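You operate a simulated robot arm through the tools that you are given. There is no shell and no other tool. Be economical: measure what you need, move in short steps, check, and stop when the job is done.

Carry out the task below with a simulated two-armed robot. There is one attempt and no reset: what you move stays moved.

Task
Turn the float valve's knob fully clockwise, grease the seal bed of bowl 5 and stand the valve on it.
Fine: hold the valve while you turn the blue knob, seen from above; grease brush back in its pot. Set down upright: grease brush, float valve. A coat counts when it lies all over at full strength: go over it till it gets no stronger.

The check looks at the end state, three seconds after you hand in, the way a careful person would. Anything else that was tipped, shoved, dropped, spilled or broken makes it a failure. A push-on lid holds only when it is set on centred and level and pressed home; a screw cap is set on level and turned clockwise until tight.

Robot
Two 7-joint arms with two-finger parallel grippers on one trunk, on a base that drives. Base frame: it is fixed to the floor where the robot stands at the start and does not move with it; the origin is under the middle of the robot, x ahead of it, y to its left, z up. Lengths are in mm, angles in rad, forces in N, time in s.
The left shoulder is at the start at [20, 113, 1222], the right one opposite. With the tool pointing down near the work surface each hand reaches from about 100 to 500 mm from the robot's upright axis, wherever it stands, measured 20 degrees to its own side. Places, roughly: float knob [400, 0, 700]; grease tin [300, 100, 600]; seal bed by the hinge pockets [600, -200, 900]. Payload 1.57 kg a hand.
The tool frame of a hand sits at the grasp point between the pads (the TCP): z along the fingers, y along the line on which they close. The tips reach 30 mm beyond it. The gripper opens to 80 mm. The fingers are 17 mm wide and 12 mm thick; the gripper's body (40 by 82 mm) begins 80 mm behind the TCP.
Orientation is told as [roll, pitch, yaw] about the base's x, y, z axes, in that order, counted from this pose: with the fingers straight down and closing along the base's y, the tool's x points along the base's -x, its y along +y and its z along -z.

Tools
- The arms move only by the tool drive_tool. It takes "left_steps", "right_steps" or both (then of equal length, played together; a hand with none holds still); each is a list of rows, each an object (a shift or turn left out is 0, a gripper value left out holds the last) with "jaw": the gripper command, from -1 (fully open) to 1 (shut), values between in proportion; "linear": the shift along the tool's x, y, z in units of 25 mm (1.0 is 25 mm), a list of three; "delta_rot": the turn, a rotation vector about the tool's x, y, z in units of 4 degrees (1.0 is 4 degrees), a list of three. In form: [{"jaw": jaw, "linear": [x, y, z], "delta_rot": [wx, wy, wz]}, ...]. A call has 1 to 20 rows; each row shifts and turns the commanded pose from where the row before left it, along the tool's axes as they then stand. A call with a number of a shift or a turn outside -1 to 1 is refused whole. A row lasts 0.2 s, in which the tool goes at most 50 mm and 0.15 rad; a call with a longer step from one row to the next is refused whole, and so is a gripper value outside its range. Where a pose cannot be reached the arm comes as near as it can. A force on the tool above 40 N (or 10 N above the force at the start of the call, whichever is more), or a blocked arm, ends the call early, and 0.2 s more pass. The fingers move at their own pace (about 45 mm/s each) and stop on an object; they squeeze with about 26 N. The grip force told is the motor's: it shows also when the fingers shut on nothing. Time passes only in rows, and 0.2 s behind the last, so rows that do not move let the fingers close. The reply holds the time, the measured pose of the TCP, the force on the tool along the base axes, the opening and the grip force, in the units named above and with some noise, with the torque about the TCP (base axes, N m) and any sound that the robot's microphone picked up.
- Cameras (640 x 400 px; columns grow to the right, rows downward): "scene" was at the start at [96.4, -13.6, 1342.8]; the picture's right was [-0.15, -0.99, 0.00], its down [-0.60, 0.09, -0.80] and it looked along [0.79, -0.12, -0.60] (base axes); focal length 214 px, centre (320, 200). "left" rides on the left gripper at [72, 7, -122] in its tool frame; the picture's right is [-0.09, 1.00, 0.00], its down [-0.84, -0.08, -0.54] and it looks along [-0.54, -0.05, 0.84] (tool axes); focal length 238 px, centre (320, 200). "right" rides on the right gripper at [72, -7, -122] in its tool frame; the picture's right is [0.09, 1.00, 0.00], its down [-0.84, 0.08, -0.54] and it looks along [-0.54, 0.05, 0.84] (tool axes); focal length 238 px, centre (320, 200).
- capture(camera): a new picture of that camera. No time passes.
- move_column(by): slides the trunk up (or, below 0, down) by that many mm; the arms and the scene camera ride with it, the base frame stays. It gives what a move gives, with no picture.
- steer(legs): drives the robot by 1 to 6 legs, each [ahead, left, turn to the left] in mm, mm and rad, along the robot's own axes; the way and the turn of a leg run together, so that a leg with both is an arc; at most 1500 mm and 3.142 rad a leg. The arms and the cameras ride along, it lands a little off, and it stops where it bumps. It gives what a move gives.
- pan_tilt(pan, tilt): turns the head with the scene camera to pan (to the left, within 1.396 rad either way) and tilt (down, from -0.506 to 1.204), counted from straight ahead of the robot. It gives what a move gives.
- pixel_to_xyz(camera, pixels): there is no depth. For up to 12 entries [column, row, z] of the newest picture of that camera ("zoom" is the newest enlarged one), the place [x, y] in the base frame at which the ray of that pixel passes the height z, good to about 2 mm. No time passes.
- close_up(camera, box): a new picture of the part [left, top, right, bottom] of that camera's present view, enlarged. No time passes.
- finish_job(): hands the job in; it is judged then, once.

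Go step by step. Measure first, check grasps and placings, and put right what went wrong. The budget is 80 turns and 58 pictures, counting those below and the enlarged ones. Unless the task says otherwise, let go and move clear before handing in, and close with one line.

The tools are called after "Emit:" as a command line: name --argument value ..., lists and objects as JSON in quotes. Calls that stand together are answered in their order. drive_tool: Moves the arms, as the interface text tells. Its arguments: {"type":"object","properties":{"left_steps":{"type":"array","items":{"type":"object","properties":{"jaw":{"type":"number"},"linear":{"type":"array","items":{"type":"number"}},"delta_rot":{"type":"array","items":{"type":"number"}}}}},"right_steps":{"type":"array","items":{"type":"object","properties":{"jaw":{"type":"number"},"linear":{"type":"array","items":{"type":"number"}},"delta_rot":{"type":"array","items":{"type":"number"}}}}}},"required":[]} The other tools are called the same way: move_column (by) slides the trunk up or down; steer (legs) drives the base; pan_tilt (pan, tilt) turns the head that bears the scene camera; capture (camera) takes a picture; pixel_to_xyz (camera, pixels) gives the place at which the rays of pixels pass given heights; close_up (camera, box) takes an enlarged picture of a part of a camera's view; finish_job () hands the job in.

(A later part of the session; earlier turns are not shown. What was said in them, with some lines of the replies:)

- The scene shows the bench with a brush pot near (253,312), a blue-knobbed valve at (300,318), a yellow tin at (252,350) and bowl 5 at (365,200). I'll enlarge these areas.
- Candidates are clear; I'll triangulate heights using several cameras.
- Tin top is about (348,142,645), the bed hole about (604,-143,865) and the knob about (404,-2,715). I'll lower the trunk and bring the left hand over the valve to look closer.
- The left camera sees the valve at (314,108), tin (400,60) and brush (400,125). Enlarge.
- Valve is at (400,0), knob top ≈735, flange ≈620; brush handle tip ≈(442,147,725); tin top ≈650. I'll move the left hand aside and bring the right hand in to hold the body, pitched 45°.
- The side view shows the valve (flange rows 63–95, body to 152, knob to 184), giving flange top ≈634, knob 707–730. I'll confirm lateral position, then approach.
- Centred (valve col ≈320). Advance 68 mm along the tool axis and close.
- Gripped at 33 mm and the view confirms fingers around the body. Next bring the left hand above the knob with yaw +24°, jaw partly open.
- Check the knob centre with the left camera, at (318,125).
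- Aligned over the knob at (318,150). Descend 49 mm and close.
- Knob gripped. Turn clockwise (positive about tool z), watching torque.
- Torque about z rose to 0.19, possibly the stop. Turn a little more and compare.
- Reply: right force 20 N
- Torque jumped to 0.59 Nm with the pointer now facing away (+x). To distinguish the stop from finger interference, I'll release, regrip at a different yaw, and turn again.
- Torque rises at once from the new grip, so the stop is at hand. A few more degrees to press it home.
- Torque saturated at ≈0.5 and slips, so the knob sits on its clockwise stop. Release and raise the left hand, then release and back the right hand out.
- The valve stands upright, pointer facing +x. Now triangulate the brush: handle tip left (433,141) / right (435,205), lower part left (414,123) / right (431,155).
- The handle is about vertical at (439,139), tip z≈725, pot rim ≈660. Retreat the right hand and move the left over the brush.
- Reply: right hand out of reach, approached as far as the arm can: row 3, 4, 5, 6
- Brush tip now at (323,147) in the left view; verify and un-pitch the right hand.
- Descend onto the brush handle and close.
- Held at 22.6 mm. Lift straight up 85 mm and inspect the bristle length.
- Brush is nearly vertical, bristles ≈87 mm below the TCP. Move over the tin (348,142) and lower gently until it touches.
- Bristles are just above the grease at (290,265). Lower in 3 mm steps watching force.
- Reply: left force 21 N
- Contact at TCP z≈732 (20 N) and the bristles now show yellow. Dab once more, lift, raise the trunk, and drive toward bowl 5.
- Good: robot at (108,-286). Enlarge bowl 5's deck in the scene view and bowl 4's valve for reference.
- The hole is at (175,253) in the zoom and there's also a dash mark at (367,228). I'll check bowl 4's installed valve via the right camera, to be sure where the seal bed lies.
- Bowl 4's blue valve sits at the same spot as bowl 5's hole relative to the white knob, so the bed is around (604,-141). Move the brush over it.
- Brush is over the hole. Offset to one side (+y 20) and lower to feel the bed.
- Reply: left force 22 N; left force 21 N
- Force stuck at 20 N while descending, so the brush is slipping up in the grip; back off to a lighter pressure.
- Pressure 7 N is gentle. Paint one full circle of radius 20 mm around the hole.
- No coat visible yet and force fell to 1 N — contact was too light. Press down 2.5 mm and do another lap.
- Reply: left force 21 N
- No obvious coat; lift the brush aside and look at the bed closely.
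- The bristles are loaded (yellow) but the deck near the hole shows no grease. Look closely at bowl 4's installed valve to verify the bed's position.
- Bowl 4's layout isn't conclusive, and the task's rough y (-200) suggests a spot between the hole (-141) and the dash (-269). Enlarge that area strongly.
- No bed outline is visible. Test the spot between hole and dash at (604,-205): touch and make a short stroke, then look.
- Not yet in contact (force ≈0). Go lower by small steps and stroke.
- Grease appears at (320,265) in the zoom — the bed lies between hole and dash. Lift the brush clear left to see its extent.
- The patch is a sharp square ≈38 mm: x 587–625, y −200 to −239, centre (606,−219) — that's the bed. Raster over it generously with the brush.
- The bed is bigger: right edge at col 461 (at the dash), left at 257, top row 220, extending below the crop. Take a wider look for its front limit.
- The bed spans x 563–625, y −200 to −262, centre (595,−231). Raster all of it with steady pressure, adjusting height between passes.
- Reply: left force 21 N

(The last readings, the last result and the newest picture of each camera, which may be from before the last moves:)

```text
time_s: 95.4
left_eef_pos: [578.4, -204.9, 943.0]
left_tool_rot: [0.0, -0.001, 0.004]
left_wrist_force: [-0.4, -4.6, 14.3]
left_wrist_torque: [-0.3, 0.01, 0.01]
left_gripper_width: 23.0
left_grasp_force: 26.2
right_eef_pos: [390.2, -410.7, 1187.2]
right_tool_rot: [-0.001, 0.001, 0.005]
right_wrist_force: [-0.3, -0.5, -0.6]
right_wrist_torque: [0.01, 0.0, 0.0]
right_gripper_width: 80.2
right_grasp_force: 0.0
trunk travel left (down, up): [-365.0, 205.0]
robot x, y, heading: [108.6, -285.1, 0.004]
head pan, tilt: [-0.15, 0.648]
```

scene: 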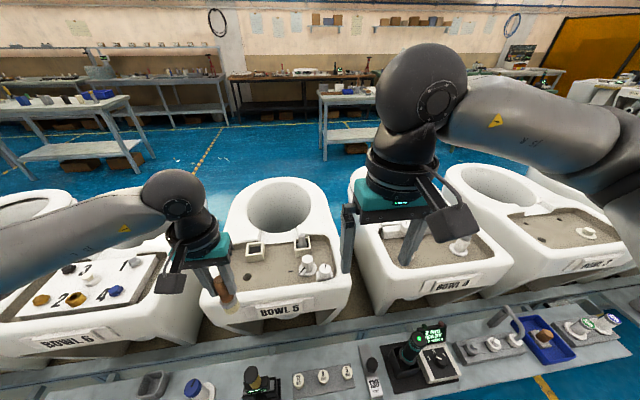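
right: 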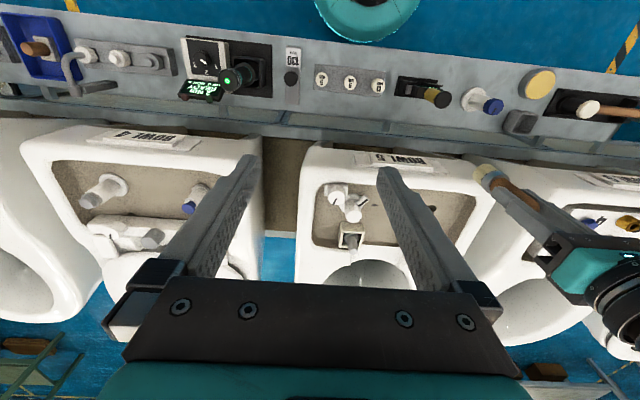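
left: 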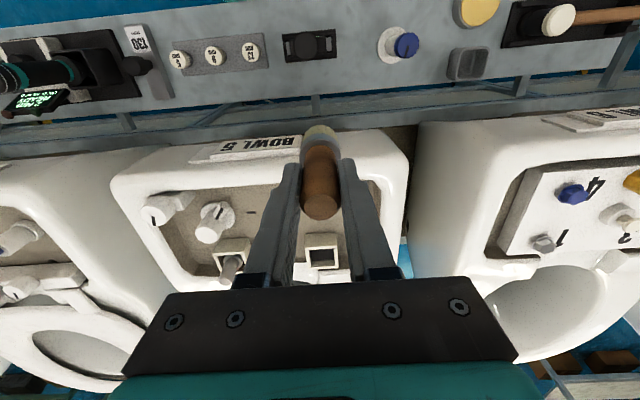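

Contact good. Second full raster backwards.

Emit:
drive_tool --left_steps '[{"linear": [0, -0.416, 0]}, {"linear": [0, -0.416, 0]}, {"linear": [0, -0.416, 0]}, {"linear": [0, -0.416, 0]}, {"linear": [0, -0.416, 0]}, {"linear": [-0.48, 0, 0.02]}, {"linear": [0, 0.416, 0]}, {"linear": [0, 0.416, 0]}, {"linear": [0, 0.416, 0]}, {"linear": [0, 0.416, 0]}, {"linear": [0, 0.416, 0]}, {}]'

Emit:
drive_tool --left_steps '[{"linear": [-0.48, 0, 0.03]}, {"linear": [0, -0.416, 0]}, {"linear": [0, -0.416, 0]}, {"linear": [0, -0.416, 0]}, {"linear": [0, -0.416, 0]}, {"linear": [0, -0.416, 0]}, {"linear": [-0.48, 0, 0.03]}, {"linear": [0, 0.416, 0]}, {"linear": [0, 0.416, 0]}, {"linear": [0, 0.416, 0]}, {"linear": [0, 0.416, 0]}, {"linear": [0, 0.416, 0]}, {}]'

Emit:
drive_tool --left_steps '[{"linear": [0, 0, -0.5]}, {"linear": [0, 0.9, -0.5]}, {"linear": [0, 0.9, 0]}, {"linear": [0, 0.9, 0]}, {}]'

Emit:
close_up --camera "scene" --box '[242, 255, 306, 295]'

```text
time_s: 98.0
left_eef_pos: [589.9, -205.1, 940.7]
left_tool_rot: [-0.001, -0.002, 0.007]
left_wrist_force: [0.6, -3.3, 12.0]
left_wrist_torque: [-0.22, 0.04, 0.04]
left_gripper_width: 22.8
left_grasp_force: 25.9
right_eef_pos: [389.1, -410.7, 1186.3]
right_tool_rot: [0.0, -0.001, 0.004]
right_wrist_force: [0.1, -0.2, 0.6]
right_wrist_torque: [0.03, 0.02, -0.01]
right_gripper_width: 80.0
right_grasp_force: 0.0
trunk travel left (down, up): [-365.0, 205.0]
robot x, y, heading: [109.1, -285.3, -0.002]
head pan, tilt: [-0.15, 0.648]
```

```text
time_s: 100.8
left_eef_pos: [612.3, -204.6, 940.1]
left_tool_rot: [0.001, -0.003, 0.006]
left_wrist_force: [-0.1, -3.2, 13.9]
left_wrist_torque: [-0.19, 0.11, 0.01]
left_gripper_width: 22.7
left_grasp_force: 26.3
right_eef_pos: [388.4, -411.5, 1185.8]
right_tool_rot: [-0.001, 0.0, 0.003]
right_wrist_force: [-0.9, 0.7, 0.0]
right_wrist_torque: [-0.03, -0.02, 0.01]
right_gripper_width: 80.1
right_grasp_force: 0.0
trunk travel left (down, up): [-365.0, 205.0]
robot x, y, heading: [108.8, -287.4, 0.006]
head pan, tilt: [-0.15, 0.648]
```

```text
time_s: 102.0
left_eef_pos: [612.6, -136.6, 963.8]
left_tool_rot: [0.001, -0.001, 0.009]
left_wrist_force: [-0.4, 0.4, -1.1]
left_wrist_torque: [0.0, -0.02, 0.02]
left_gripper_width: 23.0
left_grasp_force: 25.9
right_eef_pos: [390.0, -410.4, 1185.9]
right_tool_rot: [0.0, 0.0, 0.005]
right_wrist_force: [0.5, 0.4, 0.6]
right_wrist_torque: [0.0, -0.03, 0.01]
right_gripper_width: 80.1
right_grasp_force: 0.1
trunk travel left (down, up): [-365.0, 205.0]
robot x, y, heading: [108.5, -288.0, 0.004]
head pan, tilt: [-0.15, 0.648]
```

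```text
10.00 times, centred on (274, 275) of scene
```

zoom: 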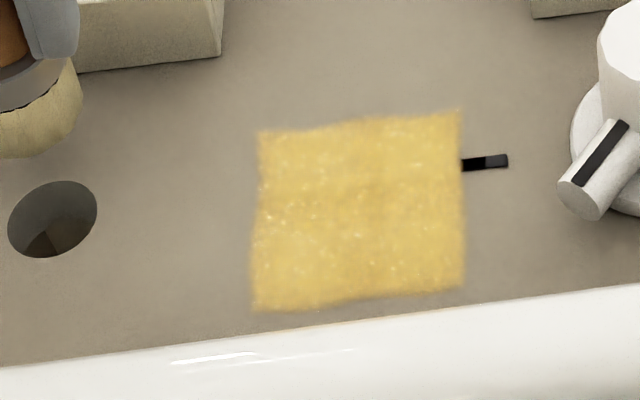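

Coat is even and full. One more wider raster to be sure it's at full strength to the edges.

Emit:
drive_tool --left_steps '[{"linear": [0, -0.86, 0]}, {"linear": [0, -0.86, 0]}, {"linear": [0, -0.86, 0]}, {"linear": [0, 0, 0.8]}, {"linear": [0, 0, 0.12]}, {"linear": [0, 0, 0.1]}, {}]'

Emit:
drive_tool --left_steps '[{"linear": [0, -0.48, 0]}, {"linear": [0, -0.48, 0]}, {"linear": [0, -0.48, 0]}, {"linear": [0, -0.48, 0]}, {"linear": [0, -0.48, 0]}, {"linear": [0.5, 0, 0.03]}, {"linear": [0, 0.48, 0]}, {"linear": [0, 0.48, 0]}, {"linear": [0, 0.48, 0]}, {"linear": [0, 0.48, 0]}, {"linear": [0, 0.48, 0]}, {}]'

Emit:
drive_tool --left_steps '[{"linear": [0.5, 0, 0.03]}, {"linear": [0, -0.48, 0]}, {"linear": [0, -0.48, 0]}, {"linear": [0, -0.48, 0]}, {"linear": [0, -0.48, 0]}, {"linear": [0, -0.48, 0]}, {"linear": [0.5, 0, 0.03]}, {"linear": [0, 0.48, 0]}, {"linear": [0, 0.48, 0]}, {"linear": [0, 0.48, 0]}, {"linear": [0, 0.48, 0]}, {"linear": [0, 0.48, 0]}, {}]'

Emit:
drive_tool --left_steps '[{"linear": [0, 0, -0.8]}, {"linear": [0, 0.9, -0.8]}, {"linear": [0, 0.9, -1]}, {"linear": [0, 0, -1]}, {"linear": [0, 0, -1]}, {}]'

Emit:
close_up --camera "scene" --box '[200, 215, 328, 295]'

```text
time_s: 103.6
left_eef_pos: [613.2, -201.8, 939.7]
left_tool_rot: [0.002, -0.004, 0.007]
left_wrist_force: [-3.6, 1.8, 15.0]
left_wrist_torque: [0.1, 0.33, -0.01]
left_gripper_width: 22.9
left_grasp_force: 26.3
right_eef_pos: [389.3, -410.5, 1187.1]
right_tool_rot: [0.0, -0.002, 0.004]
right_wrist_force: [0.0, -0.7, 0.1]
right_wrist_torque: [-0.04, 0.02, 0.01]
right_gripper_width: 80.3
right_grasp_force: 0.0
trunk travel left (down, up): [-365.0, 205.0]
robot x, y, heading: [108.4, -287.9, 0.002]
head pan, tilt: [-0.15, 0.648]
```

```text
time_s: 106.2
left_eef_pos: [599.8, -204.8, 940.7]
left_tool_rot: [-0.001, -0.003, 0.007]
left_wrist_force: [0.7, -6.2, 22.0]
left_wrist_torque: [-0.47, 0.04, -0.01]
left_gripper_width: 22.9
left_grasp_force: 26.2
right_eef_pos: [388.0, -411.6, 1186.1]
right_tool_rot: [0.001, -0.002, 0.003]
right_wrist_force: [0.2, -0.1, 0.4]
right_wrist_torque: [-0.01, 0.0, -0.01]
right_gripper_width: 80.3
right_grasp_force: 0.0
trunk travel left (down, up): [-365.0, 205.0]
robot x, y, heading: [108.8, -288.4, 0.003]
head pan, tilt: [-0.15, 0.648]
```

```text
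time_s: 107.5
left_eef_pos: [591.2, -247.8, 940.9]
left_tool_rot: [0.012, -0.004, 0.014]
left_wrist_force: [-5.5, 4.5, 12.2]
left_wrist_torque: [0.26, 0.36, -0.01]
left_gripper_width: 23.2
left_grasp_force: 25.5
right_eef_pos: [390.3, -410.8, 1186.6]
right_tool_rot: [-0.001, 0.001, 0.006]
right_wrist_force: [-0.2, -0.8, -0.2]
right_wrist_torque: [0.01, 0.03, 0.03]
right_gripper_width: 79.8
right_grasp_force: 0.0
trunk travel left (down, up): [-365.0, 205.0]
robot x, y, heading: [109.1, -290.1, 0.004]
head pan, tilt: [-0.15, 0.648]
stopped in row 6 (left hand): the force on the tool passed its limit at 42 N (the readings are from after the stop); the commanded pose is now the measured one
```

```text
time_s: 108.9
left_eef_pos: [590.6, -206.3, 1055.4]
left_tool_rot: [0.009, -0.004, 0.011]
left_wrist_force: [-0.2, -0.6, -0.1]
left_wrist_torque: [-0.03, -0.01, 0.0]
left_gripper_width: 23.0
left_grasp_force: 26.0
right_eef_pos: [389.5, -408.9, 1186.1]
right_tool_rot: [0.001, 0.0, 0.005]
right_wrist_force: [-0.5, 0.3, 0.0]
right_wrist_torque: [0.02, -0.02, 0.04]
right_gripper_width: 79.9
right_grasp_force: 0.0
trunk travel left (down, up): [-365.0, 205.0]
robot x, y, heading: [111.6, -291.1, 0.004]
head pan, tilt: [-0.15, 0.648]
```

```text
5.00 times, centred on (264, 255) of scene
```

zoom: 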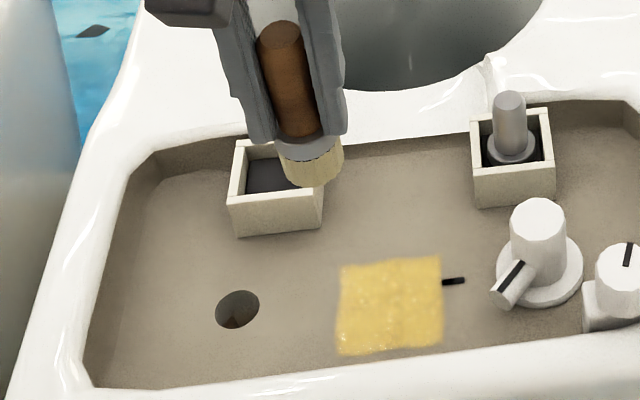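

The coat is full all over; neighbours look unmoved. Drive back to the bench to return the brush.

Emit:
steer --legs '[[-109, 0, 0]]'

Emit:
steer --legs '[[0, 288, 0]]'

```text
time_s: 110.1
left_eef_pos: [481.8, -205.8, 1054.1]
left_tool_rot: [0.008, -0.005, 0.011]
left_wrist_force: [-0.6, -0.6, -0.4]
left_wrist_torque: [0.01, -0.03, -0.01]
left_gripper_width: 22.8
left_grasp_force: 26.6
right_eef_pos: [281.6, -411.5, 1185.6]
right_tool_rot: [0.0, 0.001, 0.003]
right_wrist_force: [-0.5, -0.8, 0.1]
right_wrist_torque: [0.03, 0.0, 0.0]
right_gripper_width: 80.0
right_grasp_force: 0.1
trunk travel left (down, up): [-365.0, 205.0]
robot x, y, heading: [-0.5, -287.6, 0.002]
head pan, tilt: [-0.15, 0.648]
```

```text
time_s: 112.1
left_eef_pos: [482.1, 82.1, 1055.2]
left_tool_rot: [0.008, -0.005, 0.007]
left_wrist_force: [0.5, 0.1, -1.3]
left_wrist_torque: [-0.02, 0.01, 0.02]
left_gripper_width: 22.9
left_grasp_force: 25.7
right_eef_pos: [281.8, -124.0, 1186.0]
right_tool_rot: [0.0, 0.0, 0.003]
right_wrist_force: [0.5, 0.2, -0.2]
right_wrist_torque: [-0.03, 0.0, -0.01]
right_gripper_width: 79.9
right_grasp_force: 0.0
trunk travel left (down, up): [-365.0, 205.0]
robot x, y, heading: [0.4, -0.0, 0.007]
head pan, tilt: [-0.15, 0.648]
```

Centre over the pot and lower the trunk back.

Emit:
drive_tool --left_steps '[{"linear": [0.6, 0.79, 0]}, {"linear": [0.6, 0.79, 0]}, {"linear": [0.6, 0.79, 0]}, {}]'

Emit:
move_column --by -240

Emit:
drive_tool --left_steps '[{"linear": [0, 0, 0.9]}, {"linear": [0, 0, 0.9]}, {}]'

Emit:
close_up --camera "scene" --box '[180, 220, 340, 320]'

Emit:
pixel_to_xyz --camera "zoom" --pixels '[[100, 100, 660]]'

```text
time_s: 113.1
left_eef_pos: [435.6, 141.8, 1055.9]
left_tool_rot: [0.011, -0.002, 0.008]
left_wrist_force: [0.8, -0.3, -0.5]
left_wrist_torque: [0.02, 0.02, -0.02]
left_gripper_width: 22.7
left_grasp_force: 25.8
right_eef_pos: [281.7, -124.8, 1186.9]
right_tool_rot: [0.0, 0.0, 0.003]
right_wrist_force: [-0.2, -0.4, 0.1]
right_wrist_torque: [0.03, -0.02, 0.02]
right_gripper_width: 80.1
right_grasp_force: 0.1
trunk travel left (down, up): [-365.0, 205.0]
robot x, y, heading: [1.6, -1.9, 0.004]
head pan, tilt: [-0.15, 0.648]
```

```text
time_s: 115.6
left_eef_pos: [435.5, 140.2, 815.7]
left_tool_rot: [0.009, -0.003, 0.011]
left_wrist_force: [-0.1, -0.1, -0.9]
left_wrist_torque: [0.01, 0.02, -0.03]
left_gripper_width: 23.0
left_grasp_force: 26.3
right_eef_pos: [281.2, -123.3, 946.3]
right_tool_rot: [0.0, -0.001, 0.003]
right_wrist_force: [-0.2, -0.2, -1.0]
right_wrist_torque: [-0.02, -0.02, 0.01]
right_gripper_width: 79.8
right_grasp_force: 0.1
trunk travel left (down, up): [-125.0, 445.0]
robot x, y, heading: [2.5, -0.4, 0.002]
head pan, tilt: [-0.15, 0.648]
```

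```text
time_s: 116.4
left_eef_pos: [436.3, 141.6, 770.9]
left_tool_rot: [0.007, -0.004, 0.009]
left_wrist_force: [-0.7, -0.8, -1.3]
left_wrist_torque: [0.01, 0.03, 0.04]
left_gripper_width: 23.0
left_grasp_force: 25.8
right_eef_pos: [282.2, -123.0, 945.3]
right_tool_rot: [0.0, 0.0, 0.004]
right_wrist_force: [-0.7, -0.5, -0.1]
right_wrist_torque: [0.03, -0.01, 0.02]
right_gripper_width: 80.2
right_grasp_force: 0.0
trunk travel left (down, up): [-125.0, 445.0]
robot x, y, heading: [2.7, -0.8, -0.001]
head pan, tilt: [-0.15, 0.648]
```

```text
4.00 times, centred on (260, 270) of scene
```

zoom: 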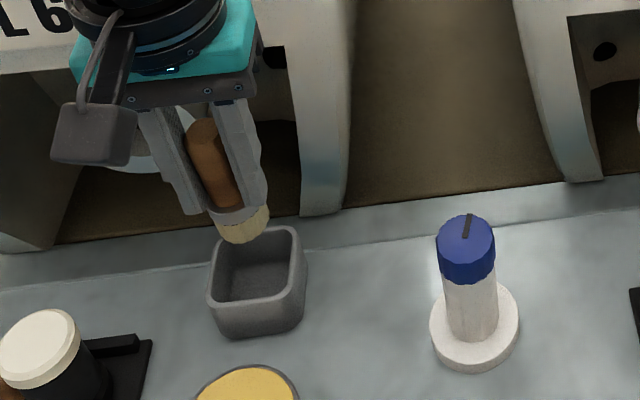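

```text
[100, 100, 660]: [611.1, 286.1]
```

Emit:
pixel_to_xyz --camera "zoom" --pixels '[[210, 300, 655], [304, 285, 655], [219, 242, 655], [296, 228, 655], [247, 240, 700], [247, 240, 705], [258, 335, 622]]'

```text
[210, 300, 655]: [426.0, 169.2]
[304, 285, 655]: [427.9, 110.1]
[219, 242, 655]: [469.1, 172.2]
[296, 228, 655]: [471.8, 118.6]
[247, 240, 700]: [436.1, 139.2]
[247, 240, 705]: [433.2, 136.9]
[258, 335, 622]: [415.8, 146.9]
```

Pot centre ≈(441,142). Nudge forward 4 mm and lower the brush into the pot, watching force.

Emit:
drive_tool --left_steps '[{"linear": [-0.16, 0.02, 0]}, {"linear": [0, 0, 0.9]}, {"linear": [0, 0, 0.9]}, {"linear": [0, 0, 0.9]}, {"linear": [0, 0, 0.15]}, {}]'

Emit:
drive_tool --left_steps '[{"linear": [0, 0, 0.12]}, {"linear": [0, 0, 0.12]}, {}]'

```text
time_s: 117.3
left_eef_pos: [446.2, 140.2, 733.3]
left_tool_rot: [0.003, -0.019, 0.013]
left_wrist_force: [-3.7, 0.7, 15.7]
left_wrist_torque: [-0.01, 0.01, 0.02]
left_gripper_width: 23.1
left_grasp_force: 26.1
right_eef_pos: [281.3, -123.7, 945.8]
right_tool_rot: [0.0, 0.002, 0.002]
right_wrist_force: [-0.1, 0.4, -0.5]
right_wrist_torque: [0.02, 0.05, 0.0]
right_gripper_width: 80.1
right_grasp_force: 0.0
trunk travel left (down, up): [-125.0, 445.0]
robot x, y, heading: [0.2, -0.7, 0.002]
head pan, tilt: [-0.15, 0.648]
stopped in row 4 (left hand): the force on the tool passed its limit at 57 N (the readings are from after the stop); the commanded pose is now the measured one
```

```text
time_s: 117.8
left_eef_pos: [448.5, 140.0, 733.6]
left_tool_rot: [-0.003, -0.026, 0.011]
left_wrist_force: [-3.0, 0.7, 13.7]
left_wrist_torque: [0.0, -0.05, 0.0]
left_gripper_width: 22.9
left_grasp_force: 26.0
right_eef_pos: [281.2, -122.9, 946.8]
right_tool_rot: [0.001, -0.001, 0.002]
right_wrist_force: [0.1, 0.8, -0.4]
right_wrist_torque: [0.0, 0.04, -0.01]
right_gripper_width: 80.1
right_grasp_force: 0.1
trunk travel left (down, up): [-125.0, 445.0]
robot x, y, heading: [-1.2, 3.6, 0.0]
head pan, tilt: [-0.15, 0.648]
stopped in row 2 (left hand): the force on the tool passed its limit at 44 N (the readings are from after the stop); the commanded pose is now the measured one
```

The brush hit something at z≈665 (probably the pot rim). Raise and look.

Emit:
drive_tool --left_steps '[{"linear": [0, 0, -0.7]}, {"linear": [0, 0, -0.7]}, {}]'

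Emit:
close_up --camera "scene" --box '[180, 220, 340, 320]'

```text
time_s: 118.6
left_eef_pos: [446.6, 140.3, 765.3]
left_tool_rot: [0.0, -0.023, 0.011]
left_wrist_force: [0.4, -0.1, -1.0]
left_wrist_torque: [-0.03, 0.01, 0.03]
left_gripper_width: 23.0
left_grasp_force: 26.4
right_eef_pos: [282.3, -123.1, 948.0]
right_tool_rot: [0.001, 0.001, 0.004]
right_wrist_force: [0.6, 0.0, -0.3]
right_wrist_torque: [0.0, 0.0, 0.0]
right_gripper_width: 79.9
right_grasp_force: 0.0
trunk travel left (down, up): [-125.0, 445.0]
robot x, y, heading: [1.7, -3.2, -0.0]
head pan, tilt: [-0.15, 0.648]
```

```text
4.00 times, centred on (260, 270) of scene
```

zoom: 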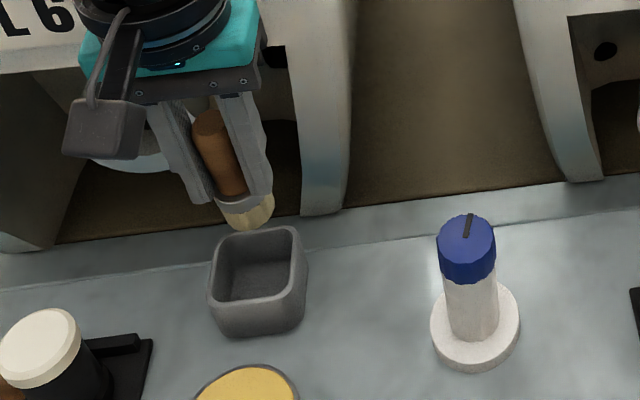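

The pot is unmoved; the bristles look too far forward (+x). Compute where bristles and pot rim lie.

Emit:
pixel_to_xyz --camera "zoom" --pixels '[[250, 222, 695], [250, 222, 705], [250, 222, 715], [213, 298, 660], [303, 285, 660], [220, 240, 660], [294, 229, 660], [225, 335, 622], [296, 325, 622], [205, 115, 810], [205, 115, 820]]'

```text
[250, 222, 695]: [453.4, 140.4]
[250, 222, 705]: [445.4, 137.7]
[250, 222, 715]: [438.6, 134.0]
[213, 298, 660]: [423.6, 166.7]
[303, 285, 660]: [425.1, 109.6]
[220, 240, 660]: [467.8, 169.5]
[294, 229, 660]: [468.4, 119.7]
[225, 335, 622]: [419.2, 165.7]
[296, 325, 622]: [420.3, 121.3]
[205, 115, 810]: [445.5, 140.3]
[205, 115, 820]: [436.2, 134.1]
```

Use the left camera for a direct look at the bristles relative to the pot.

Emit:
close_up --camera "left" --box '[256, 80, 384, 240]'

Emit:
pixel_to_xyz --camera "zoom" --pixels '[[320, 200, 660], [320, 100, 660], [320, 50, 660], [220, 100, 660], [420, 100, 660], [320, 0, 660], [320, 100, 622]]'

```text
2.50 times, centred on (320, 160) of left
```

zoom: 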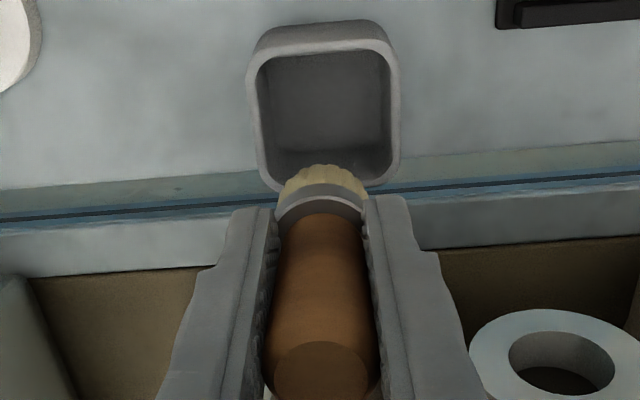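

```text
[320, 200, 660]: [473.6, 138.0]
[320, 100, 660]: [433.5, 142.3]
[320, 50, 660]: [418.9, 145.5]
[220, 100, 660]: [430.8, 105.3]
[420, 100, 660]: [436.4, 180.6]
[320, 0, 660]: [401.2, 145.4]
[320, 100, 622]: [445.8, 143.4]
```

The bristles sit ~+6 mm forward of the TCP (brush tilted when it caught the near rim); pot centre ≈(443,144). Pitch the hand to straighten the brush, shift y +3, and lower gently.

Emit:
drive_tool --left_steps '[{"delta_rot": [0, 0.7, 0]}, {"delta_rot": [0, 0.7, 0], "linear": [0, 0.12, 0]}, {"linear": [0, 0, 0.6]}, {"linear": [0, 0, 0.5]}, {"linear": [0, 0, 0.3]}, {"linear": [0, 0, 0.2]}, {}]'

```text
time_s: 120.0
left_eef_pos: [447.0, 143.6, 735.1]
left_tool_rot: [-0.005, 0.066, 0.014]
left_wrist_force: [-2.6, 0.3, 12.7]
left_wrist_torque: [0.04, -0.09, -0.01]
left_gripper_width: 23.0
left_grasp_force: 26.0
right_eef_pos: [280.8, -123.5, 945.1]
right_tool_rot: [-0.001, 0.002, 0.001]
right_wrist_force: [-0.8, 0.0, -0.9]
right_wrist_torque: [0.0, 0.02, 0.02]
right_gripper_width: 80.2
right_grasp_force: 0.1
trunk travel left (down, up): [-125.0, 445.0]
robot x, y, heading: [2.7, -0.1, 0.005]
head pan, tilt: [-0.15, 0.648]
stopped in row 6 (left hand): the force on the tool passed its limit at 46 N (the readings are from after the stop); the commanded pose is now the measured one
```

Torque says the contact is ≈20 mm ahead of the TCP — the far rim at x≈468. Back off, shift 12 mm toward the robot and try again.

Emit:
drive_tool --left_steps '[{"linear": [0, 0, -0.5]}, {"linear": [0.25, 0, 0]}, {"linear": [0.25, 0, 0]}, {"linear": [0, 0, 0.4]}, {"linear": [0, 0, 0.3]}, {"linear": [0, 0, 0.2]}, {}]'

```text
time_s: 121.6
left_eef_pos: [432.0, 143.2, 723.4]
left_tool_rot: [-0.002, 0.071, 0.013]
left_wrist_force: [0.1, 0.2, -0.1]
left_wrist_torque: [0.0, 0.01, -0.01]
left_gripper_width: 22.8
left_grasp_force: 25.7
right_eef_pos: [281.4, -122.5, 946.7]
right_tool_rot: [0.001, -0.001, 0.004]
right_wrist_force: [-0.3, -0.1, -0.7]
right_wrist_torque: [0.02, -0.01, 0.0]
right_gripper_width: 79.9
right_grasp_force: 0.0
trunk travel left (down, up): [-125.0, 445.0]
robot x, y, heading: [-0.3, 2.8, 0.005]
head pan, tilt: [-0.15, 0.648]
```

Clear now. Lower further in gentle steps.

Emit:
drive_tool --left_steps '[{"linear": [-0.03, 0, 0.3]}, {"linear": [-0.03, 0, 0.3]}, {"linear": [-0.02, 0, 0.25]}, {}]'

Emit:
drive_tool --left_steps '[{"linear": [-0.01, 0, 0.12]}, {"linear": [-0.01, 0, 0.12]}, {}]'

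```text
time_s: 122.6
left_eef_pos: [431.7, 144.8, 701.5]
left_tool_rot: [-0.001, 0.069, 0.012]
left_wrist_force: [0.0, 0.1, -0.1]
left_wrist_torque: [0.02, -0.02, -0.01]
left_gripper_width: 22.8
left_grasp_force: 25.9
right_eef_pos: [281.5, -123.3, 945.8]
right_tool_rot: [-0.001, -0.001, 0.005]
right_wrist_force: [0.1, 0.2, -0.1]
right_wrist_torque: [0.01, 0.02, -0.02]
right_gripper_width: 80.0
right_grasp_force: 0.1
trunk travel left (down, up): [-125.0, 445.0]
robot x, y, heading: [2.2, 0.3, 0.002]
head pan, tilt: [-0.15, 0.648]
```

```text
time_s: 123.4
left_eef_pos: [432.9, 143.1, 696.0]
left_tool_rot: [-0.004, 0.068, 0.012]
left_wrist_force: [-0.1, 0.4, 0.1]
left_wrist_torque: [0.02, 0.03, -0.02]
left_gripper_width: 22.8
left_grasp_force: 25.9
right_eef_pos: [281.5, -123.3, 945.6]
right_tool_rot: [0.0, 0.0, 0.003]
right_wrist_force: [-0.3, 0.9, -1.3]
right_wrist_torque: [0.0, -0.01, -0.01]
right_gripper_width: 79.9
right_grasp_force: 0.1
trunk travel left (down, up): [-125.0, 445.0]
robot x, y, heading: [2.0, -1.2, 0.003]
head pan, tilt: [-0.15, 0.648]
```

Emit:
drive_tool --left_steps '[{"linear": [0, 0, 0.1]}, {"linear": [0, 0, 0.1]}, {}]'

Emit:
drive_tool --left_steps '[{"linear": [0, 0, 0.08]}, {"linear": [0, 0, 0.08]}, {}]'

```text
time_s: 124.2
left_eef_pos: [433.2, 143.5, 693.6]
left_tool_rot: [-0.003, 0.064, 0.016]
left_wrist_force: [-6.2, 4.6, 33.9]
left_wrist_torque: [0.31, 0.59, -0.01]
left_gripper_width: 23.1
left_grasp_force: 26.2
right_eef_pos: [279.9, -123.7, 946.9]
right_tool_rot: [0.0, -0.002, 0.003]
right_wrist_force: [1.0, -0.3, 0.3]
right_wrist_torque: [-0.01, -0.01, 0.01]
right_gripper_width: 80.1
right_grasp_force: 0.1
trunk travel left (down, up): [-125.0, 445.0]
robot x, y, heading: [-0.0, -2.1, 0.002]
head pan, tilt: [-0.15, 0.648]
```

```text
time_s: 124.6
left_eef_pos: [434.0, 142.6, 694.8]
left_tool_rot: [-0.006, 0.062, 0.015]
left_wrist_force: [-4.5, 1.4, 14.4]
left_wrist_torque: [0.09, 0.34, 0.02]
left_gripper_width: 23.0
left_grasp_force: 26.2
right_eef_pos: [281.8, -123.6, 945.8]
right_tool_rot: [0.0, 0.0, 0.007]
right_wrist_force: [0.2, -0.3, 0.0]
right_wrist_torque: [0.0, -0.03, 0.02]
right_gripper_width: 80.1
right_grasp_force: 0.0
trunk travel left (down, up): [-125.0, 445.0]
robot x, y, heading: [4.3, 2.1, 0.004]
head pan, tilt: [-0.15, 0.648]
stopped in row 2 (left hand): the force on the tool passed its limit at 46 N (the readings are from after the stop); the commanded pose is now the measured one
```

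Contact at the pot floor (or nearly). Release and rise straight up, then verify.

Emit:
drive_tool --left_steps '[{"linear": [0, 0, -0.05]}, {"jaw": -1}, {"jaw": -1}, {"jaw": -1}, {"jaw": -1}, {"linear": [0.05, 0, -0.9]}, {"linear": [0.05, 0, -0.9]}, {"linear": [0.05, 0, -0.9]}, {"linear": [0.05, 0, -0.9]}, {"linear": [0, 0, -1], "delta_rot": [0, -0.95, 0]}, {"linear": [0, 0, -1]}, {}]'

Emit:
close_up --camera "scene" --box '[180, 220, 340, 320]'

```text
time_s: 127.2
left_eef_pos: [438.4, 145.2, 834.9]
left_tool_rot: [-0.004, -0.002, 0.013]
left_wrist_force: [0.7, -0.3, -1.1]
left_wrist_torque: [0.02, 0.0, -0.02]
left_gripper_width: 79.8
left_grasp_force: 0.0
right_eef_pos: [281.6, -122.5, 945.8]
right_tool_rot: [0.001, 0.0, 0.003]
right_wrist_force: [-0.3, 0.7, -0.7]
right_wrist_torque: [0.02, 0.01, 0.02]
right_gripper_width: 80.1
right_grasp_force: 0.1
trunk travel left (down, up): [-125.0, 445.0]
robot x, y, heading: [0.2, 1.7, 0.006]
head pan, tilt: [-0.15, 0.648]
```

```text
4.00 times, centred on (260, 270) of scene
```

zoom: 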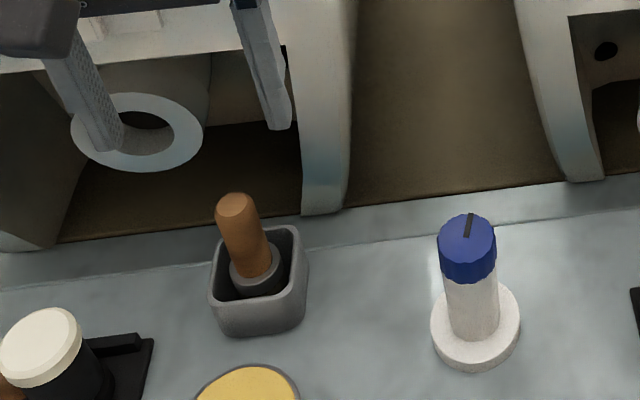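

The brush stands in its pot as at the start. Now bring the right hand back to the valve with the same 45° approach.

Emit:
drive_tool --left_steps '[{"linear": [0, 0.3, -1]}, {"linear": [0, 0.3, -1]}, {"linear": [0, 0.3, -1]}, {"linear": [0, 0.3, -1]}, {}, {}, {}, {}, {}]' --right_steps '[{"linear": [-0.17, 0.62, 0.925]}, {"linear": [-0.17, 0.62, 0.925]}, {"linear": [-0.17, 0.62, 0.925]}, {"linear": [-0.17, 0.62, 0.925]}, {"linear": [-0.17, 0.62, 0.925]}, {"linear": [-0.17, 0.62, 0.925]}, {"linear": [-0.17, 0.62, 0.925]}, {"linear": [-0.17, 0.62, 0.925]}, {}]'

Emit:
drive_tool --right_steps '[{"delta_rot": [0, -0.94, 0]}, {"delta_rot": [0, -0.94, 0]}, {"delta_rot": [0, -0.94, 0]}, {"delta_rot": [0, -0.94, 0]}, {"delta_rot": [0, -0.94, 0]}, {"delta_rot": [0, -0.94, 0]}, {"delta_rot": [0, -0.94, 0]}, {"delta_rot": [0, -0.94, 0]}, {"delta_rot": [0, -0.94, 0]}, {"delta_rot": [0, -0.94, 0]}, {"delta_rot": [0, -0.94, 0]}, {"delta_rot": [0, -0.94, 0]}, {}]'

Emit:
pixel_to_xyz --camera "zoom" --pixels '[[474, 327, 634], [474, 370, 622], [466, 232, 730]]'

```text
time_s: 129.2
left_eef_pos: [437.2, 175.3, 934.6]
left_tool_rot: [-0.003, -0.002, 0.012]
left_wrist_force: [-0.5, 0.1, 0.4]
left_wrist_torque: [0.01, 0.0, -0.01]
left_gripper_width: 80.1
left_grasp_force: 0.1
right_eef_pos: [314.0, 1.8, 761.2]
right_tool_rot: [-0.001, 0.002, 0.002]
right_wrist_force: [-0.2, 0.1, 0.0]
right_wrist_torque: [-0.01, 0.02, -0.02]
right_gripper_width: 79.8
right_grasp_force: 0.0
trunk travel left (down, up): [-125.0, 445.0]
robot x, y, heading: [1.9, -3.2, -0.0]
head pan, tilt: [-0.15, 0.648]
```

```text
time_s: 132.0
left_eef_pos: [436.6, 174.4, 933.5]
left_tool_rot: [-0.005, -0.002, 0.014]
left_wrist_force: [-0.5, 0.6, 0.4]
left_wrist_torque: [-0.01, 0.0, 0.0]
left_gripper_width: 80.1
left_grasp_force: 0.0
right_eef_pos: [315.0, 0.4, 761.6]
right_tool_rot: [0.001, -0.788, 0.004]
right_wrist_force: [0.8, 0.9, 0.3]
right_wrist_torque: [0.01, 0.04, 0.0]
right_gripper_width: 79.9
right_grasp_force: 0.0
trunk travel left (down, up): [-125.0, 445.0]
robot x, y, heading: [0.1, -0.9, 0.004]
head pan, tilt: [-0.15, 0.648]
```

```text
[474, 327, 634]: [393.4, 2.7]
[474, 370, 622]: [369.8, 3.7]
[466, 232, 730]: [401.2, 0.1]
```

Valve still at ≈(400,1). Same approach, close, and lift a little.

Emit:
drive_tool --right_steps '[{"linear": [0.125, 0, 0.8]}, {"linear": [0.125, 0, 0.8]}, {"linear": [0.125, 0, 0.8]}, {"linear": [0, 0.01, 0.68]}, {"linear": [0, 0.01, 0.68]}, {"linear": [0, 0, 0.68]}, {"linear": [0, 0, 0.68]}, {"jaw": 1}, {"jaw": 1}, {"jaw": 1}, {"jaw": 1}]'

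Emit:
drive_tool --right_steps '[{"linear": [-0.566, 0, -0.566]}, {"linear": [-0.566, 0, -0.566]}, {"linear": [-0.566, 0, -0.566]}, {}]'

```text
time_s: 134.4
left_eef_pos: [437.0, 173.8, 934.5]
left_tool_rot: [-0.003, -0.001, 0.012]
left_wrist_force: [-0.4, -0.3, 0.6]
left_wrist_torque: [0.01, -0.04, -0.03]
left_gripper_width: 80.2
left_grasp_force: 0.1
right_eef_pos: [397.4, 2.9, 663.0]
right_tool_rot: [0.0, -0.785, 0.003]
right_wrist_force: [-0.3, 1.1, 0.0]
right_wrist_torque: [0.01, 0.02, -0.01]
right_gripper_width: 33.4
right_grasp_force: 24.5
trunk travel left (down, up): [-125.0, 445.0]
robot x, y, heading: [0.2, 0.2, 0.007]
head pan, tilt: [-0.15, 0.648]
```

```text
time_s: 135.4
left_eef_pos: [436.8, 173.9, 933.3]
left_tool_rot: [-0.003, -0.002, 0.013]
left_wrist_force: [-0.1, -0.6, 0.4]
left_wrist_torque: [-0.01, -0.01, -0.01]
left_gripper_width: 80.2
left_grasp_force: 0.1
right_eef_pos: [397.9, 2.1, 723.7]
right_tool_rot: [0.0, -0.787, 0.005]
right_wrist_force: [0.1, 0.1, -1.0]
right_wrist_torque: [0.03, 0.02, 0.0]
right_gripper_width: 33.0
right_grasp_force: 25.7
trunk travel left (down, up): [-125.0, 445.0]
robot x, y, heading: [1.2, -1.9, 0.006]
head pan, tilt: [-0.15, 0.648]
```

Valve lifted cleanly. Raise the trunk 250 mm and drive to bowl 5.

Emit:
move_column --by 255

Emit:
steer --legs '[[0, -172, 0]]'

Emit:
steer --legs '[[110, 0, 0]]'

```text
time_s: 138.1
left_eef_pos: [436.8, 173.6, 1188.1]
left_tool_rot: [-0.006, -0.001, 0.013]
left_wrist_force: [0.6, 0.0, -0.1]
left_wrist_torque: [0.0, 0.03, -0.03]
left_gripper_width: 80.3
left_grasp_force: 0.1
right_eef_pos: [398.8, 2.4, 979.9]
right_tool_rot: [0.002, -0.788, 0.005]
right_wrist_force: [-0.1, 0.2, -1.7]
right_wrist_torque: [-0.03, 0.02, 0.0]
right_gripper_width: 33.0
right_grasp_force: 26.1
trunk travel left (down, up): [-380.0, 190.0]
robot x, y, heading: [0.3, -4.5, 0.003]
head pan, tilt: [-0.15, 0.648]
```

```text
time_s: 139.5
left_eef_pos: [437.3, 3.6, 1188.2]
left_tool_rot: [-0.001, -0.001, 0.013]
left_wrist_force: [0.2, -0.4, -0.3]
left_wrist_torque: [0.0, 0.03, 0.04]
left_gripper_width: 80.0
left_grasp_force: 0.0
right_eef_pos: [400.0, -167.3, 978.8]
right_tool_rot: [0.001, -0.788, 0.003]
right_wrist_force: [-0.4, 0.2, -1.1]
right_wrist_torque: [0.0, 0.01, 0.0]
right_gripper_width: 33.1
right_grasp_force: 26.2
trunk travel left (down, up): [-380.0, 190.0]
robot x, y, heading: [1.0, -168.3, -0.001]
head pan, tilt: [-0.15, 0.648]
```

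```text
time_s: 140.7
left_eef_pos: [547.9, 5.5, 1187.4]
left_tool_rot: [-0.004, 0.0, 0.017]
left_wrist_force: [1.3, -0.1, 0.5]
left_wrist_torque: [-0.02, 0.01, -0.02]
left_gripper_width: 79.9
left_grasp_force: 0.0
right_eef_pos: [509.3, -166.2, 979.9]
right_tool_rot: [0.0, -0.786, 0.005]
right_wrist_force: [1.2, 0.2, -2.4]
right_wrist_torque: [-0.03, -0.01, -0.01]
right_gripper_width: 33.0
right_grasp_force: 25.8
trunk travel left (down, up): [-380.0, 190.0]
robot x, y, heading: [111.5, -169.6, 0.007]
head pan, tilt: [-0.15, 0.648]
```

Move the valve over the bed centre (TCP → 593.5, −231), staying high.

Emit:
drive_tool --right_steps '[{"linear": [-0.594, -0.65, 0.594]}, {"linear": [-0.594, -0.65, 0.594]}, {"linear": [-0.594, -0.65, 0.594]}, {"linear": [-0.594, -0.65, 0.594]}, {}]'

```text
time_s: 141.9
left_eef_pos: [547.2, 4.2, 1189.2]
left_tool_rot: [-0.004, -0.001, 0.015]
left_wrist_force: [-0.1, -0.5, -0.7]
left_wrist_torque: [0.01, -0.01, -0.01]
left_gripper_width: 80.0
left_grasp_force: 0.0
right_eef_pos: [592.1, -230.0, 977.8]
right_tool_rot: [0.0, -0.786, 0.005]
right_wrist_force: [1.5, -0.4, -1.8]
right_wrist_torque: [0.02, 0.04, 0.01]
right_gripper_width: 33.2
right_grasp_force: 25.9
trunk travel left (down, up): [-380.0, 190.0]
robot x, y, heading: [112.0, -170.2, 0.005]
head pan, tilt: [-0.15, 0.648]
```

Reached (592,−230). Descend 50 mm to hover and use the final picture to check alignment.

Emit:
drive_tool --right_steps '[{"linear": [0.55, 0, 0.59]}, {"linear": [0.55, 0, 0.59]}, {"linear": [0.58, 0, 0.58]}, {}]'

Emit:
close_up --camera "scene" --box '[260, 200, 420, 300]'

```text
time_s: 142.9
left_eef_pos: [546.5, 5.7, 1189.6]
left_tool_rot: [-0.002, -0.001, 0.014]
left_wrist_force: [-0.1, 0.8, 0.2]
left_wrist_torque: [0.0, 0.0, 0.05]
left_gripper_width: 80.1
left_grasp_force: 0.0
right_eef_pos: [593.1, -230.5, 918.1]
right_tool_rot: [0.002, -0.786, 0.003]
right_wrist_force: [0.2, -0.1, -1.0]
right_wrist_torque: [0.01, 0.0, 0.01]
right_gripper_width: 32.9
right_grasp_force: 25.9
trunk travel left (down, up): [-380.0, 190.0]
robot x, y, heading: [111.0, -170.2, 0.007]
head pan, tilt: [-0.15, 0.648]
```

```text
4.00 times, centred on (340, 250) of scene
```

zoom: 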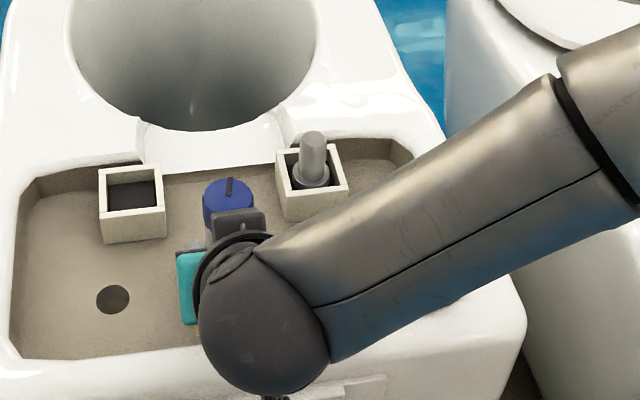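

Emit:
pixel_to_xyz --camera "zoom" --pixels '[[228, 193, 985], [228, 193, 980], [112, 300, 868], [112, 300, 875]]'

Emit:
drive_tool --right_steps '[{"linear": [0.07, 0, 0.07]}, {"linear": [0.07, 0, 0.07]}, {}]'

```text
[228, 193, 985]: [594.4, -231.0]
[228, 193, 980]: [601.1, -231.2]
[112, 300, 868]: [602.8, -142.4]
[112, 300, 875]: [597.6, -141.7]
```

```text
time_s: 143.7
left_eef_pos: [545.7, 5.2, 1188.5]
left_tool_rot: [-0.003, -0.002, 0.012]
left_wrist_force: [0.4, 0.9, -0.1]
left_wrist_torque: [0.03, -0.03, -0.01]
left_gripper_width: 79.9
left_grasp_force: 0.1
right_eef_pos: [594.0, -229.7, 913.9]
right_tool_rot: [0.0, -0.789, 0.005]
right_wrist_force: [-0.6, -0.6, 6.5]
right_wrist_torque: [-0.1, 0.22, -0.06]
right_gripper_width: 32.9
right_grasp_force: 25.9
trunk travel left (down, up): [-380.0, 190.0]
robot x, y, heading: [111.2, -169.7, 0.003]
head pan, tilt: [-0.15, 0.648]
```

Aligned (knob at 594–600, −231) and touching with 6.5 N. Press 1 mm, release with partial opening, and back out along the fingers.

Emit:
drive_tool --right_steps '[{"linear": [0.03, 0, 0.03]}, {}]'

Emit:
drive_tool --right_steps '[{"jaw": -0.3}, {"jaw": -0.3}, {"jaw": -0.3}]'

Emit:
drive_tool --right_steps '[{"linear": [0, 0, -0.6]}, {"linear": [0, 0, -0.8]}, {"linear": [0, 0, -1]}, {"linear": [0, 0, -1]}, {"linear": [0, 0, -1]}, {"linear": [0, 0, -1]}, {}]'

```text
time_s: 144.3
left_eef_pos: [544.4, 5.6, 1188.7]
left_tool_rot: [-0.005, 0.0, 0.015]
left_wrist_force: [-0.1, -0.7, 0.0]
left_wrist_torque: [0.03, 0.01, 0.01]
left_gripper_width: 80.2
left_grasp_force: 0.0
right_eef_pos: [595.2, -230.1, 914.5]
right_tool_rot: [0.002, -0.791, 0.003]
right_wrist_force: [-1.8, 0.3, 16.0]
right_wrist_torque: [-0.08, 0.46, -0.07]
right_gripper_width: 32.9
right_grasp_force: 26.5
trunk travel left (down, up): [-380.0, 190.0]
robot x, y, heading: [112.5, -169.1, 0.002]
head pan, tilt: [-0.15, 0.648]
```

```text
time_s: 145.1
left_eef_pos: [546.6, 5.2, 1188.9]
left_tool_rot: [-0.002, -0.001, 0.016]
left_wrist_force: [0.4, -0.5, 0.1]
left_wrist_torque: [0.01, -0.03, 0.0]
left_gripper_width: 80.1
left_grasp_force: 0.2
right_eef_pos: [593.6, -231.1, 911.6]
right_tool_rot: [0.0, -0.786, 0.005]
right_wrist_force: [0.6, 0.5, 0.1]
right_wrist_torque: [0.02, 0.03, 0.01]
right_gripper_width: 51.1
right_grasp_force: 0.0
trunk travel left (down, up): [-380.0, 190.0]
robot x, y, heading: [110.6, -169.9, 0.004]
head pan, tilt: [-0.15, 0.648]
```

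```text
time_s: 146.7
left_eef_pos: [545.7, 5.7, 1187.6]
left_tool_rot: [-0.006, -0.002, 0.015]
left_wrist_force: [0.9, -0.9, 0.3]
left_wrist_torque: [0.0, -0.01, -0.01]
left_gripper_width: 80.0
left_grasp_force: 0.0
right_eef_pos: [498.1, -231.3, 1007.8]
right_tool_rot: [-0.001, -0.788, 0.004]
right_wrist_force: [-0.4, -0.8, -0.5]
right_wrist_torque: [-0.01, -0.03, -0.03]
right_gripper_width: 52.1
right_grasp_force: 0.0
trunk travel left (down, up): [-380.0, 190.0]
robot x, y, heading: [113.9, -170.8, 0.002]
head pan, tilt: [-0.15, 0.648]
```

Released without any disturbance forces, hand clear. Check with a picture if one remains.

Emit:
close_up --camera "right" --box '[160, 0, 480, 200]'

```text
refused: no pictures are left
```

The budget has no pictures left. The contact force, the clean release and the last alignment check all indicate the valve is standing on the bed, so I'm handing in.

Emit:
finish_job

```text
The job is handed in.
```

I've handed the job in: the knob is on its clockwise stop, bowl 5's seal bed is greased all over, the brush is back in its pot, and the valve is on the bed. I had no pictures left after letting go of the valve, so its final stance rests on the alignment check just above the bed and the forces at set-down and release.
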